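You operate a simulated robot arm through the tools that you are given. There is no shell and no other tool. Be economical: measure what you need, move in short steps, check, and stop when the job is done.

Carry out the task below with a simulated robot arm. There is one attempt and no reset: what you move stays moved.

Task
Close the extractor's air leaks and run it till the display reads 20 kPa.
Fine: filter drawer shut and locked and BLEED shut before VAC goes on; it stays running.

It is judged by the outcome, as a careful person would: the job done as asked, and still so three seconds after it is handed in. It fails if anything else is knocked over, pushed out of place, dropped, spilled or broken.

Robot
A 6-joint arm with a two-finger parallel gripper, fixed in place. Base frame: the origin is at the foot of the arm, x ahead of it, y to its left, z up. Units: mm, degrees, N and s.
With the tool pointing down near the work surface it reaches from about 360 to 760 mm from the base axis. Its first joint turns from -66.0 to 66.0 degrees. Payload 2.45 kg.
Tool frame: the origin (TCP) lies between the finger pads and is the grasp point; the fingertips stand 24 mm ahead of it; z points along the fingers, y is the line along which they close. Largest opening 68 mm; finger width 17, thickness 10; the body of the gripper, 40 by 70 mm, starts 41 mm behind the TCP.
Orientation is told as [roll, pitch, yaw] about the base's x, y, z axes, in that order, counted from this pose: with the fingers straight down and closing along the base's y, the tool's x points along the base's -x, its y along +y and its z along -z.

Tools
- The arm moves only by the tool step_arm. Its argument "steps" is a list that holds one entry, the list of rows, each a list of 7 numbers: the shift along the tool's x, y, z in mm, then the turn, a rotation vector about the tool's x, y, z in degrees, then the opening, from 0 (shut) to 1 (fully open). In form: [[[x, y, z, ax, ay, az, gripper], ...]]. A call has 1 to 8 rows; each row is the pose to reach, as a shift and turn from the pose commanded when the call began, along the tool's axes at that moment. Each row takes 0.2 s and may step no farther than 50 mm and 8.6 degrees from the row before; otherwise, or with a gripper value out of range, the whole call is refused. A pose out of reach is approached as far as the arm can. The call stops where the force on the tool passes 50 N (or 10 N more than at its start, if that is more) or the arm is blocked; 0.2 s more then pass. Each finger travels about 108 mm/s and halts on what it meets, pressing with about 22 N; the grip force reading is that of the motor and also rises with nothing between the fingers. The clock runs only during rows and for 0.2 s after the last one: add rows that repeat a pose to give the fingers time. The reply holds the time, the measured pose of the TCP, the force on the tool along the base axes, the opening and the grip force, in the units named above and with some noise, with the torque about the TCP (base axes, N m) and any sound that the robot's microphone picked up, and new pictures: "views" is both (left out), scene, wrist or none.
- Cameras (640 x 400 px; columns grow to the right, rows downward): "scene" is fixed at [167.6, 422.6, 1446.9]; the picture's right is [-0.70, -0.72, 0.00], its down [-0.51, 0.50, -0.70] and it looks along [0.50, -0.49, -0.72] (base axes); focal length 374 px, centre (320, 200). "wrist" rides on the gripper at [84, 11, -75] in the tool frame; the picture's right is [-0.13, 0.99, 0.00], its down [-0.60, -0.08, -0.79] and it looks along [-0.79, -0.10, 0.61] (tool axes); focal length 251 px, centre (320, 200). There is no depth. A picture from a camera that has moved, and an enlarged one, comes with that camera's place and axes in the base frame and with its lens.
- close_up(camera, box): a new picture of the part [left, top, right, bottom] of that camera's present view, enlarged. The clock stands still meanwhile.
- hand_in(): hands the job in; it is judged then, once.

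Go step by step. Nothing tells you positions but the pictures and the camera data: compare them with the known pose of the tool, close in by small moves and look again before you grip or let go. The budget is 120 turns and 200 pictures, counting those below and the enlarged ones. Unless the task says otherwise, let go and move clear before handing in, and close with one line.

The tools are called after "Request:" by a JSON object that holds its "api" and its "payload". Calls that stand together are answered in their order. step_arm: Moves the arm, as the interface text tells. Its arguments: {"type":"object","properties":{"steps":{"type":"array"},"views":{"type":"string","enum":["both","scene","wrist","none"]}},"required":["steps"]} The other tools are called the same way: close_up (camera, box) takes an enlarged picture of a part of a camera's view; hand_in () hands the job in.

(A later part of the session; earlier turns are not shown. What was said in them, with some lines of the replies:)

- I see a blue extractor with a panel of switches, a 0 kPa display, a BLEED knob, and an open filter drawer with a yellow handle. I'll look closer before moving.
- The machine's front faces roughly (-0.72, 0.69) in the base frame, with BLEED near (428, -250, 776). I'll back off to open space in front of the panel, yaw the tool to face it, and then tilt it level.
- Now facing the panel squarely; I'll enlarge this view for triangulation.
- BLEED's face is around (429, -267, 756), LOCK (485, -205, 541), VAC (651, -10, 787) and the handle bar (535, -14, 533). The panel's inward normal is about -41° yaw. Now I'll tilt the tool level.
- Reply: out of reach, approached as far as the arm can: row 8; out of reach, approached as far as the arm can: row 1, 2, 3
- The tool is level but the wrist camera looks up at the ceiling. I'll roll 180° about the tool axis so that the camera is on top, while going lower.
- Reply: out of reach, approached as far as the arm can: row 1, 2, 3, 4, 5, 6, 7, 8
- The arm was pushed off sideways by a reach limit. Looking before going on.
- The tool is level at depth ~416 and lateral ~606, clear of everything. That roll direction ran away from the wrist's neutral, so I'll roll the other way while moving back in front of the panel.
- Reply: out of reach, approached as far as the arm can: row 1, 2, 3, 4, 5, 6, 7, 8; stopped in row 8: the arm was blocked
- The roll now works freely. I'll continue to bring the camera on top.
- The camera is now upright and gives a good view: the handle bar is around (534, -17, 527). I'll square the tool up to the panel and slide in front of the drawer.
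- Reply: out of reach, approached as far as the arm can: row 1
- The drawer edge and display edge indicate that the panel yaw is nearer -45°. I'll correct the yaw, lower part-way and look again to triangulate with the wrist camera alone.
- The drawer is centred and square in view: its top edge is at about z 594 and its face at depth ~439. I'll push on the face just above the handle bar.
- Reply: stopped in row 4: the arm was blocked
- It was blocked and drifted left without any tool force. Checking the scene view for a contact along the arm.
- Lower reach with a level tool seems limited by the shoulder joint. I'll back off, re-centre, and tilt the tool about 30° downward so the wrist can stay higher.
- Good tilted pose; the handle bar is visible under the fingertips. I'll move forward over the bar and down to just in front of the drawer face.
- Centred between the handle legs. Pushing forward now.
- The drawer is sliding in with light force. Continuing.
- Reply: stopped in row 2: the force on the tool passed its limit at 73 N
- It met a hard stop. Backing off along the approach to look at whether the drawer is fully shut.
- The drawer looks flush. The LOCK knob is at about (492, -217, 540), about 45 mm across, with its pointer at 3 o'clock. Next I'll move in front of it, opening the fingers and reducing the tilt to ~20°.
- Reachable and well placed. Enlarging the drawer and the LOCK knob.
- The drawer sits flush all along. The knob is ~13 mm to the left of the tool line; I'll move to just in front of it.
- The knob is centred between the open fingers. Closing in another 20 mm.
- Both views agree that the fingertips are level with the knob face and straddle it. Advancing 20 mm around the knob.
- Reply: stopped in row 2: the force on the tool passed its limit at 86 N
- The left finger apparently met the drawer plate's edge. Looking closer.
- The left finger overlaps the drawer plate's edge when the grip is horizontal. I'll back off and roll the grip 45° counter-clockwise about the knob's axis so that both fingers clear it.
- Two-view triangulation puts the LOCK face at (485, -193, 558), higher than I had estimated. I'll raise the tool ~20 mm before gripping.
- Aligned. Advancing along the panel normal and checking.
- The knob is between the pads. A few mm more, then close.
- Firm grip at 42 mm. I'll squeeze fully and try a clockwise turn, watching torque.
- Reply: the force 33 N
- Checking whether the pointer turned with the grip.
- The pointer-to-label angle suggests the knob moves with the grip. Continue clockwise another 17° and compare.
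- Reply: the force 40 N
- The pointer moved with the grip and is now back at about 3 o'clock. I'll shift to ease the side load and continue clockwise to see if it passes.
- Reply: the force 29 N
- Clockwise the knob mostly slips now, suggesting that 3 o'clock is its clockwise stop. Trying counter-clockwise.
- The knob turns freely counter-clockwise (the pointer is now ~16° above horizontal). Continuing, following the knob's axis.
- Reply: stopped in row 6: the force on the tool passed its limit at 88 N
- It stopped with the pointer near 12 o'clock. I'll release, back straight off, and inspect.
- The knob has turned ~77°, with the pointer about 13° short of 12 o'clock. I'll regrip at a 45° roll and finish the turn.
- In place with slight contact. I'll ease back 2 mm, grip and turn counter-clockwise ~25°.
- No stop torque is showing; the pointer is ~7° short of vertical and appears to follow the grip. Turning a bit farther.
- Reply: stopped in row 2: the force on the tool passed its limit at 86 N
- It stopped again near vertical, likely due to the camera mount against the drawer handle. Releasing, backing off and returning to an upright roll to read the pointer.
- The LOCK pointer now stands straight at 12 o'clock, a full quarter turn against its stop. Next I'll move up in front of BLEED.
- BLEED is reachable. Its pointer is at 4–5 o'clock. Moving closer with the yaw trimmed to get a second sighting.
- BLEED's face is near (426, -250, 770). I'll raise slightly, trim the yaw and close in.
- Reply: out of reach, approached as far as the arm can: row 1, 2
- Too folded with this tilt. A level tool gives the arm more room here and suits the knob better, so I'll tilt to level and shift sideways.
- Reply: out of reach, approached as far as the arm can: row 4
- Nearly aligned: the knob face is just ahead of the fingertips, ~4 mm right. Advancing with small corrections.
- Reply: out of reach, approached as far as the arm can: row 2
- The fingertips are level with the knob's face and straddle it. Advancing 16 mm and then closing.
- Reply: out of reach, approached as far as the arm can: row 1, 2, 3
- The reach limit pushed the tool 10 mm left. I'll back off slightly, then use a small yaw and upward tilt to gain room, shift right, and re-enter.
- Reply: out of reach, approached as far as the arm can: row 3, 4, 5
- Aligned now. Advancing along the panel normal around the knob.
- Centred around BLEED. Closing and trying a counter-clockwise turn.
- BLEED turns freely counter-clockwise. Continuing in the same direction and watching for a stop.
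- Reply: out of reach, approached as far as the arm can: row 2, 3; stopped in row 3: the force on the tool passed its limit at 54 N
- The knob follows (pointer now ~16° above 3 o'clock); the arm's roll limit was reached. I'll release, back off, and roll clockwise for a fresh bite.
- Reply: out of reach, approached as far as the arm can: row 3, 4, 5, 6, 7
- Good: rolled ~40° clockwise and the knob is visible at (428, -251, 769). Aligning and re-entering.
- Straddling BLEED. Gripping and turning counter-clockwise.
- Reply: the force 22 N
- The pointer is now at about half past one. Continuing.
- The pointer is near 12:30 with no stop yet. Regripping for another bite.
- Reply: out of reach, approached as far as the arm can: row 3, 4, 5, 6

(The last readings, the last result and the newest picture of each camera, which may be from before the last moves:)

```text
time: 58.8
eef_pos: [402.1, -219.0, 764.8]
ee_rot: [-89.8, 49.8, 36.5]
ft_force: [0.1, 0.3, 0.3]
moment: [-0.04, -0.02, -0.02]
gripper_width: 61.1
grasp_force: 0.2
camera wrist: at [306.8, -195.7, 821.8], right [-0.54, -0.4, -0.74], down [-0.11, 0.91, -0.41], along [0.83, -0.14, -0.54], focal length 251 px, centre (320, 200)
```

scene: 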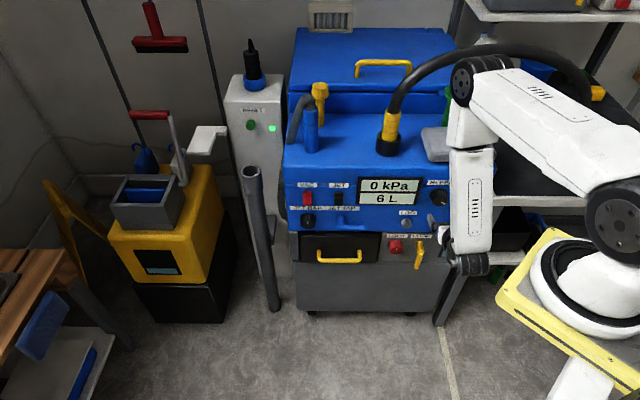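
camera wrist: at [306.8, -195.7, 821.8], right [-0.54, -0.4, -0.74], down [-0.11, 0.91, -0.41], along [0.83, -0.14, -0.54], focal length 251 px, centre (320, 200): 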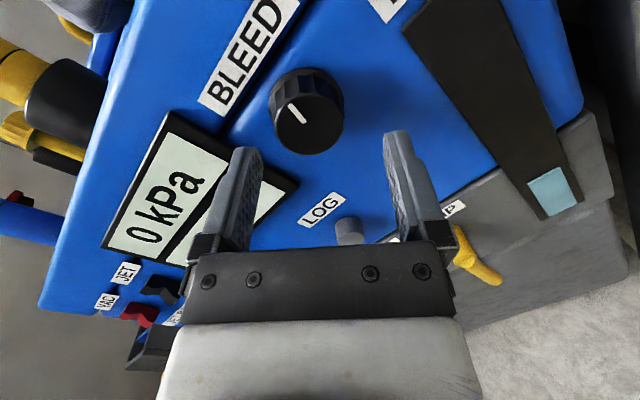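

The pointer is ~20° right of 12. Re-entering to grip.

Request:
{"api": "step_arm", "payload": {"steps": [[[2.1, -3.9, 3, 0, 0, 0, 0.9], [2.1, -3.9, 13, 0, 0, 0, 0.9], [2.1, -3.9, 24, 0, 0, 0, 0.9], [2.1, -3.9, 32, 0, 0, 0, 0.9], [2.1, -3.9, 32, 0, 0, 0, 0.3], [2.1, -3.9, 32, 0, 0, 0, 0], [2.1, -3.9, 32, 0, 0, 0, 0]]], "views": "wrist"}}

```text
time: 60.4
eef_pos: [423.6, -243.3, 770.7]
ee_rot: [-90.6, 49.8, 36.3]
ft_force: [14.5, 19.3, 21.3]
moment: [-0.15, -0.14, 1.29]
gripper_width: 41.7
grasp_force: 45.4
camera wrist: at [328.9, -220.6, 826.5], right [-0.54, -0.41, -0.74], down [-0.11, 0.9, -0.42], along [0.84, -0.14, -0.53], focal length 251 px, centre (320, 200)
```

wrist: 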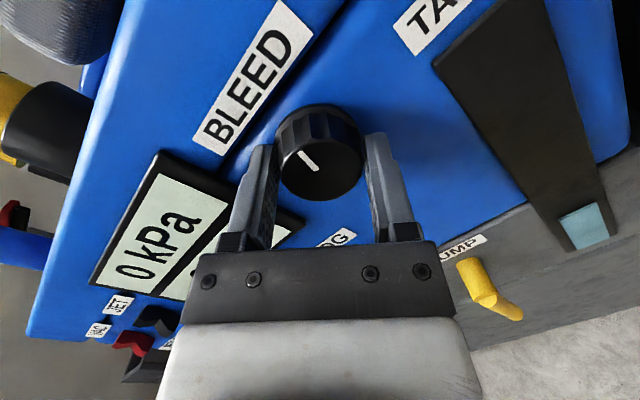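

Gripped, with some side load; I'll relieve it and turn.

Request:
{"api": "step_arm", "payload": {"steps": [[[0, -1.5, 0, 0, 0, 0, 0], [0, -1.5, 0, 0.8, 0.8, -8.4, 0], [0, -1.5, 0, 1.7, 1.7, -16.8, 0], [0, -1.5, 0, 2.5, 2.6, -25.2, 0], [0, -1.5, 0, 3.4, 3.5, -33.6, 0], [0, -1.5, 0, 4.2, 4.4, -42, 0]]], "views": "wrist"}}

Request:
{"api": "close_up", "payload": {"camera": "wrist", "box": [190, 0, 460, 190]}}

```text
time: 61.8
eef_pos: [420.6, -243.1, 769.7]
ee_rot: [156.8, 84.3, -74.4]
ft_force: [7.0, 12.1, 3.4]
moment: [0.36, -0.41, 0.98]
gripper_width: 41.3
grasp_force: 45.1
camera wrist: at [364.5, -182.7, 846.8], right [-0.77, -0.63, -0.09], down [-0.42, 0.61, -0.68], along [0.48, -0.48, -0.73], focal length 251 px, centre (320, 200)
```

wrist: 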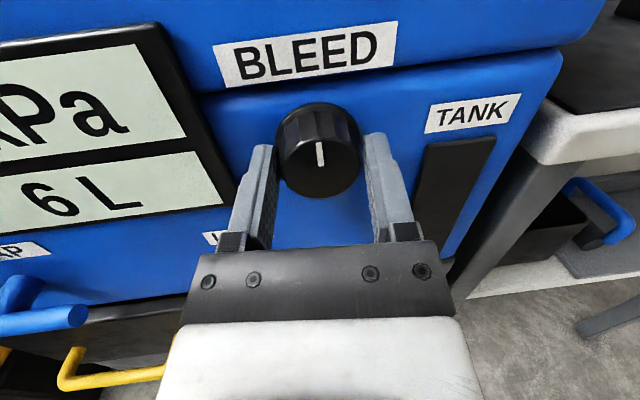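

```text
2.11 times, centred on (325, 95) of wrist
camera zoom: at [364.5, -182.7, 846.8], right [-0.77, -0.63, -0.09], down [-0.42, 0.61, -0.68], along [0.48, -0.48, -0.73], focal length 529 px, centre (310, 421)
```

zoom: 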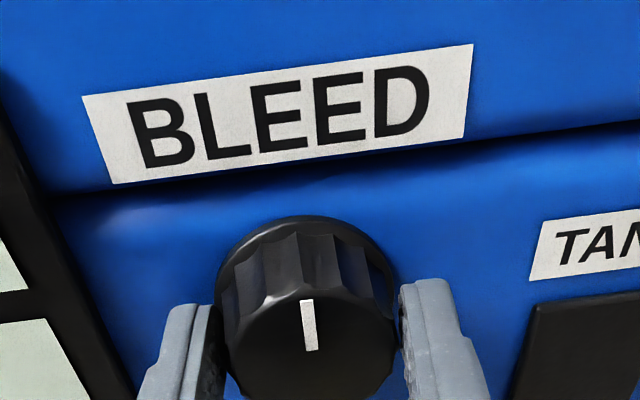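

BLEED is at its stop with the pointer exactly at 12 o'clock, so it's shut the same way as LOCK. Releasing and moving left toward the VAC rocker.

Request:
{"api": "step_arm", "payload": {"steps": [[[0, 0, 0, 0, 0, 0, 0.9], [0, 0, 0, 0, 0, 0, 0.9], [0, 0, -20, 0, 0, 0, 0.9], [0, -20, -45, 0, 0, 0, 0.5], [0, -65, -55, 0, 0, 0, 0], [0, -110, -55, 2, 0, 0, 0], [0, -155, -55, 4, 0, 0, 0], [0, -200, -55, 6, 0, 0, 0]]], "views": "both"}}

Request:
{"api": "close_up", "payload": {"camera": "scene", "box": [280, 165, 480, 290]}}

```text
time: 63.5
eef_pos: [543.0, -77.0, 757.5]
ee_rot: [152.3, 84.2, -72.9]
ft_force: [0.4, 0.4, -0.7]
moment: [-0.02, -0.03, -0.01]
gripper_width: 0.0
grasp_force: 22.2
camera wrist: at [481.7, -22.7, 835.1], right [-0.7, -0.71, -0.08], down [-0.48, 0.56, -0.67], along [0.52, -0.43, -0.73], focal length 251 px, centre (320, 200)
```

scene: 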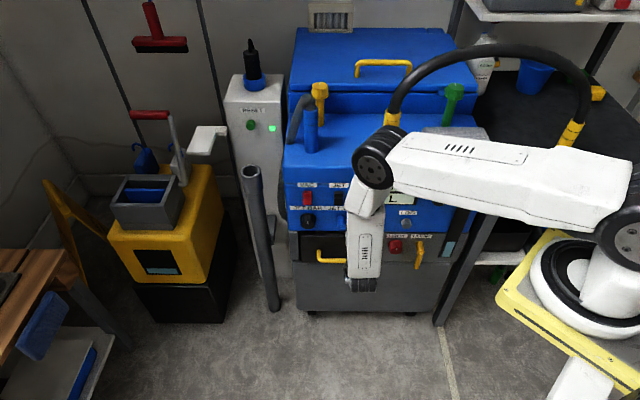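
wrist: 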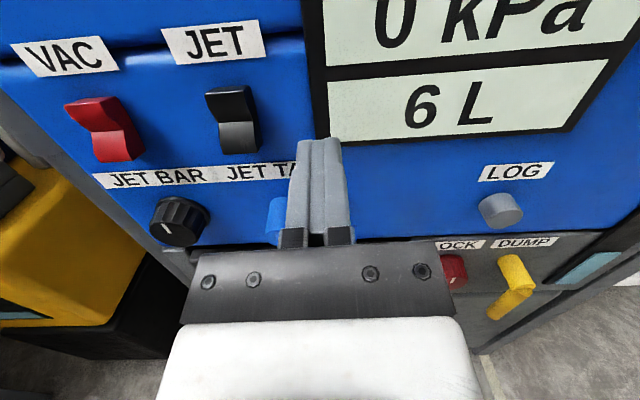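

```text
3.20 times, centred on (380, 228) of scene
camera zoom: at [167.6, 422.6, 1446.9], right [-0.7, -0.72, 0.0], down [-0.51, 0.5, -0.7], along [0.5, -0.49, -0.72], focal length 1196 px, centre (128, 112)
```

zoom: 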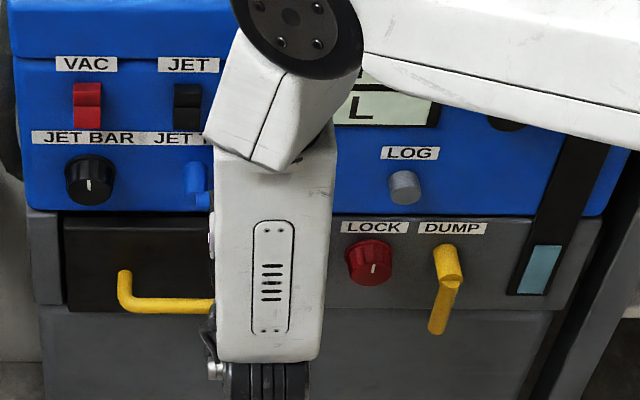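

Now a close look at the VAC rocker.

Request:
{"api": "close_up", "payload": {"camera": "wrist", "box": [10, 20, 290, 200]}}

```text
2.22 times, centred on (150, 110) of wrist
camera zoom: at [481.7, -22.7, 835.1], right [-0.7, -0.71, -0.08], down [-0.48, 0.56, -0.67], along [0.52, -0.43, -0.73], focal length 559 px, centre (698, 400)
```

zoom: 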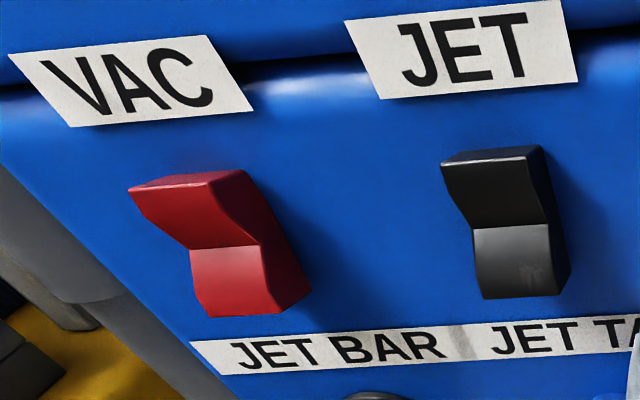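

The lower half of the VAC rocker is the proud one (lower face near lateral 454, depth ~480, z ~755), so that's the end to press. Moving in front of it.

Request:
{"api": "step_arm", "payload": {"steps": [[[0, -40, -15, 0, 0, 0, 0], [0, -85, -15, 0, -2.5, 0, 0], [-4, -124, -15, 0, -5, 0, 0]]], "views": "wrist"}}

Request:
{"api": "close_up", "payload": {"camera": "wrist", "box": [220, 20, 440, 170]}}

```text
time: 64.3
eef_pos: [620.5, 21.2, 743.7]
ee_rot: [90.8, 87.4, -134.7]
ft_force: [-0.2, -0.4, -0.6]
moment: [0.01, 0.02, -0.01]
gripper_width: 0.0
grasp_force: 22.2
camera wrist: at [564.3, 71.6, 829.1], right [-0.71, -0.7, -0.08], down [-0.52, 0.6, -0.61], along [0.48, -0.39, -0.79], focal length 251 px, centre (320, 200)
```

wrist: 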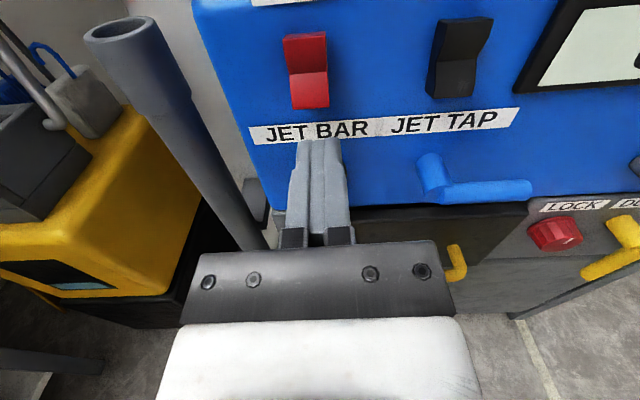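

```text
2.67 times, centred on (330, 95) of wrist
camera zoom: at [564.3, 71.6, 829.1], right [-0.71, -0.7, -0.08], down [-0.52, 0.6, -0.61], along [0.48, -0.39, -0.79], focal length 670 px, centre (293, 480)
```

zoom: 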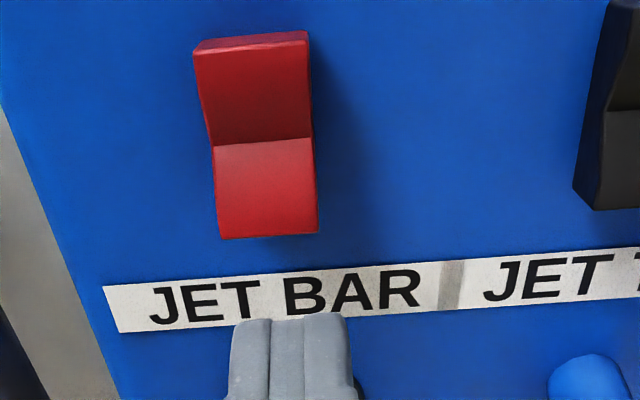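

The lower face lies ~6 mm above and 4 mm left of the tool line. Aligning and approaching.

Request:
{"api": "step_arm", "payload": {"steps": [[[5.5, -4, 10, 0, 0, 0, 0], [5.5, -4, 22, 0, 0, 0, 0]]], "views": "wrist"}}

Request:
{"api": "close_up", "payload": {"camera": "wrist", "box": [220, 50, 440, 200]}}

Request:
{"api": "close_up", "payload": {"camera": "scene", "box": [280, 165, 400, 240]}}

```text
time: 65.0
eef_pos: [638.3, 9.9, 750.4]
ee_rot: [92.2, 87.3, -133.0]
ft_force: [-0.8, 0.6, 0.5]
moment: [-0.01, 0.0, -0.01]
gripper_width: 0.0
grasp_force: 22.0
camera wrist: at [582.9, 58.6, 835.0], right [-0.71, -0.7, -0.08], down [-0.52, 0.6, -0.61], along [0.48, -0.39, -0.79], focal length 251 px, centre (320, 200)
```

wrist: 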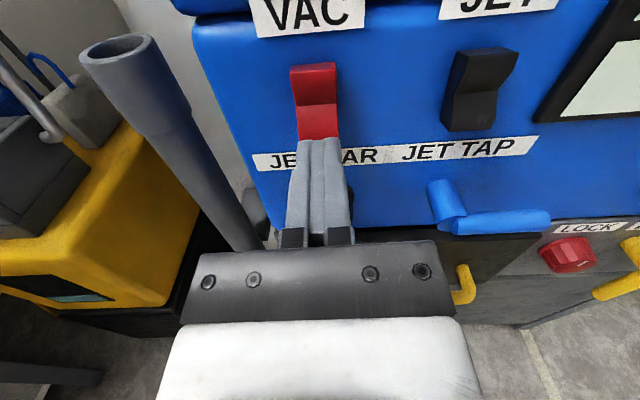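

```text
2.67 times, centred on (330, 125) of wrist
camera zoom: at [582.9, 58.6, 835.0], right [-0.71, -0.7, -0.08], down [-0.52, 0.6, -0.61], along [0.48, -0.39, -0.79], focal length 670 px, centre (293, 400)
```

zoom: 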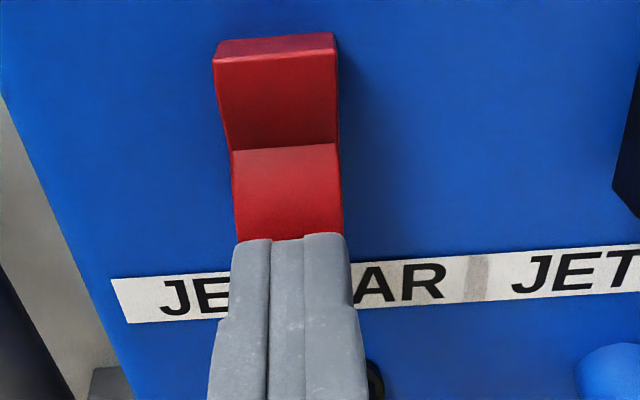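

```text
5.33 times, centred on (340, 202) of scene
camera zoom: at [167.5, 422.6, 1446.9], right [-0.7, -0.72, 0.0], down [-0.51, 0.5, -0.7], along [0.5, -0.49, -0.72], focal length 1994 px, centre (213, 187)
```

zoom: 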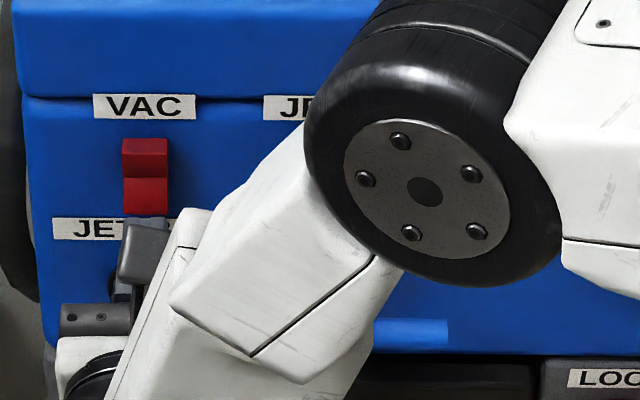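

The fingertips are lined up with the rocker's lower half. Everything's shut, so pressing now.

Request:
{"api": "step_arm", "payload": {"steps": [[[0, 0, 6, 0, 0, 0, 0], [0, 0, 11, 0, 0, 0, 0], [0, 0, 16, 0, 0, 0, 0], [0, 0, 20, 0, 0, 0, 0], [0, 0, 24, 0, 0, 0, 0], [0, 0, 28, 0, 0, 0, 0]]], "views": "wrist"}}

Request:
{"api": "close_up", "payload": {"camera": "wrist", "box": [220, 50, 440, 200]}}

```text
time: 66.0
eef_pos: [648.7, -0.7, 745.3]
ee_rot: [79.6, 86.7, -145.0]
ft_force: [-4.4, 3.7, 0.7]
moment: [-0.05, -0.07, -0.02]
gripper_width: 0.0
grasp_force: 22.0
stopped in row 5: the force on the tool passed its limit at 63 N (the readings are from after the stop); the commanded pose is now the measured one
camera wrist: at [593.4, 46.9, 830.5], right [-0.7, -0.71, -0.07], down [-0.54, 0.59, -0.6], along [0.47, -0.38, -0.8], focal length 251 px, centre (320, 200)
```

wrist: 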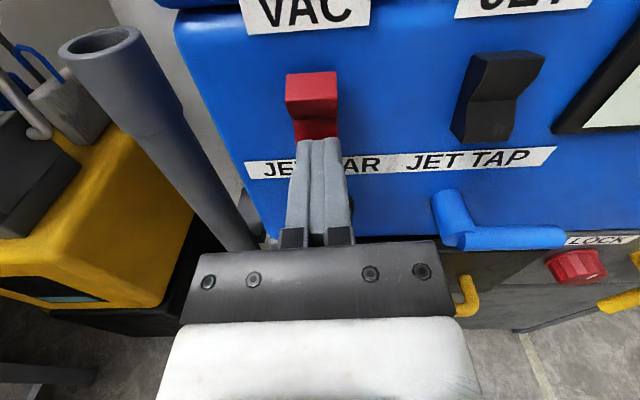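

```text
2.67 times, centred on (330, 125) of wrist
camera zoom: at [593.4, 46.9, 830.5], right [-0.7, -0.71, -0.07], down [-0.54, 0.59, -0.6], along [0.47, -0.38, -0.8], focal length 670 px, centre (293, 400)
```

zoom: 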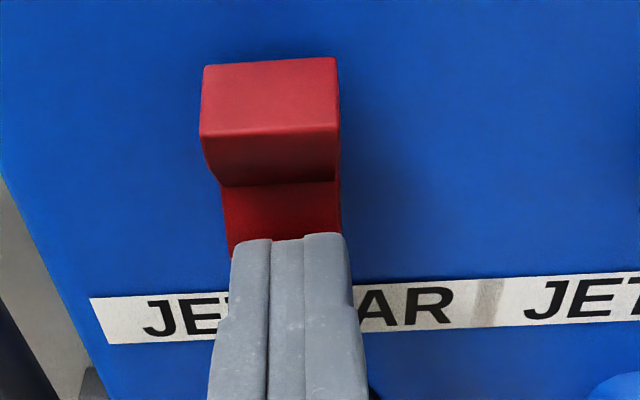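

The rocker flipped (its top half now stands out). Backing away to read the display.

Request:
{"api": "step_arm", "payload": {"steps": [[[0, 0, -20, 0, 0, 0, 0], [0, 0, -50, 0, 0, 0, 0], [0, -25, -80, 0, 0, 0, 0], [0, -60, -95, 0, 0, 0, 0], [0, -100, -100, 0, 0, 0, 0]]], "views": "both"}}

Request:
{"api": "close_up", "payload": {"camera": "scene", "box": [280, 165, 480, 290]}}

```text
time: 67.2
eef_pos: [649.7, 138.9, 738.9]
ee_rot: [78.7, 86.5, -146.0]
ft_force: [1.4, -0.1, 0.1]
moment: [0.01, -0.02, 0.02]
gripper_width: 0.0
grasp_force: 21.6
camera wrist: at [592.8, 188.2, 824.8], right [-0.7, -0.71, -0.07], down [-0.54, 0.59, -0.6], along [0.47, -0.38, -0.8], focal length 251 px, centre (320, 200)
```

scene: 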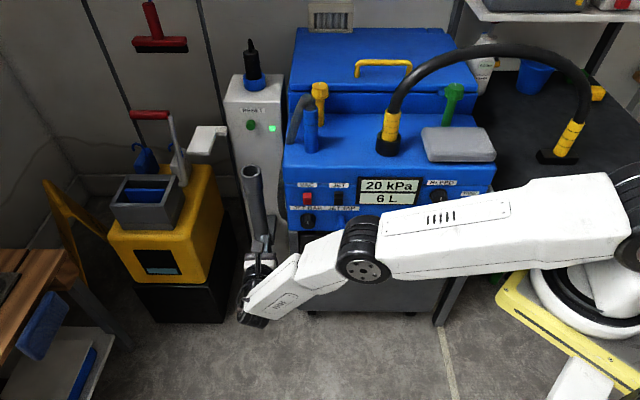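
wrist: 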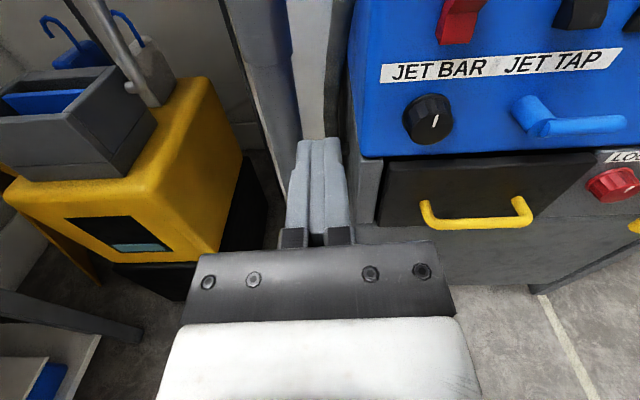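

```text
3.20 times, centred on (380, 228) of scene
camera zoom: at [167.6, 422.6, 1446.9], right [-0.7, -0.72, 0.0], down [-0.51, 0.5, -0.7], along [0.5, -0.49, -0.72], focal length 1196 px, centre (128, 112)
```

zoom: 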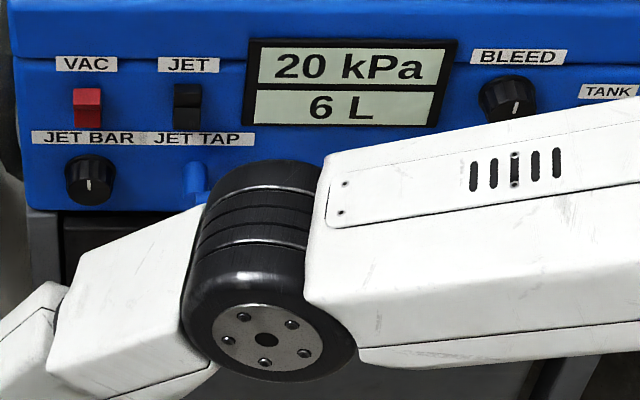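

The display reads 20 kPa. I'll wait briefly to check that it holds.

Request:
{"api": "step_arm", "payload": {"steps": [[[0, 0, 0, 0, 0, 0, 0], [0, 0, 0, 0, 0, 0, 0], [0, 0, 0, 0, 0, 0, 0], [0, 0, 0, 0, 0, 0, 0], [0, 0, 0, 0, 0, 0, 0], [0, 0, 0, 0, 0, 0, 0], [0, 0, 0, 0, 0, 0, 0], [0, 0, 0, 0, 0, 0, 0]]], "views": "none"}}

Request:
{"api": "close_up", "payload": {"camera": "scene", "box": [280, 165, 480, 290]}}

```text
time: 69.0
eef_pos: [649.7, 141.1, 739.9]
ee_rot: [79.0, 86.7, -145.7]
ft_force: [0.6, 0.4, 0.4]
moment: [-0.01, -0.04, 0.02]
gripper_width: 0.0
grasp_force: 22.4
```

```text
3.20 times, centred on (380, 228) of scene
camera zoom: at [167.6, 422.6, 1446.9], right [-0.7, -0.72, 0.0], down [-0.51, 0.5, -0.7], along [0.5, -0.49, -0.72], focal length 1196 px, centre (128, 112)
```

zoom: 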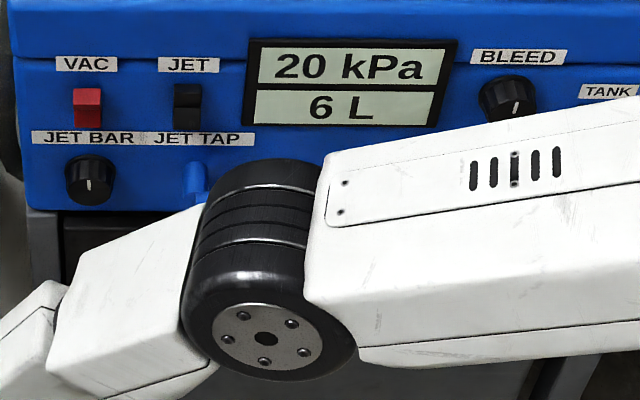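

The reading holds at 20 kPa with VAC on, and the arm is clear. Handing in.

Request:
{"api": "hand_in", "payload": {}}

```text
The job is handed in.
```

The filter drawer is shut, LOCK and BLEED are both turned to their stops, and VAC was switched on after that. The display held a steady 20 kPa and the extractor is still running.
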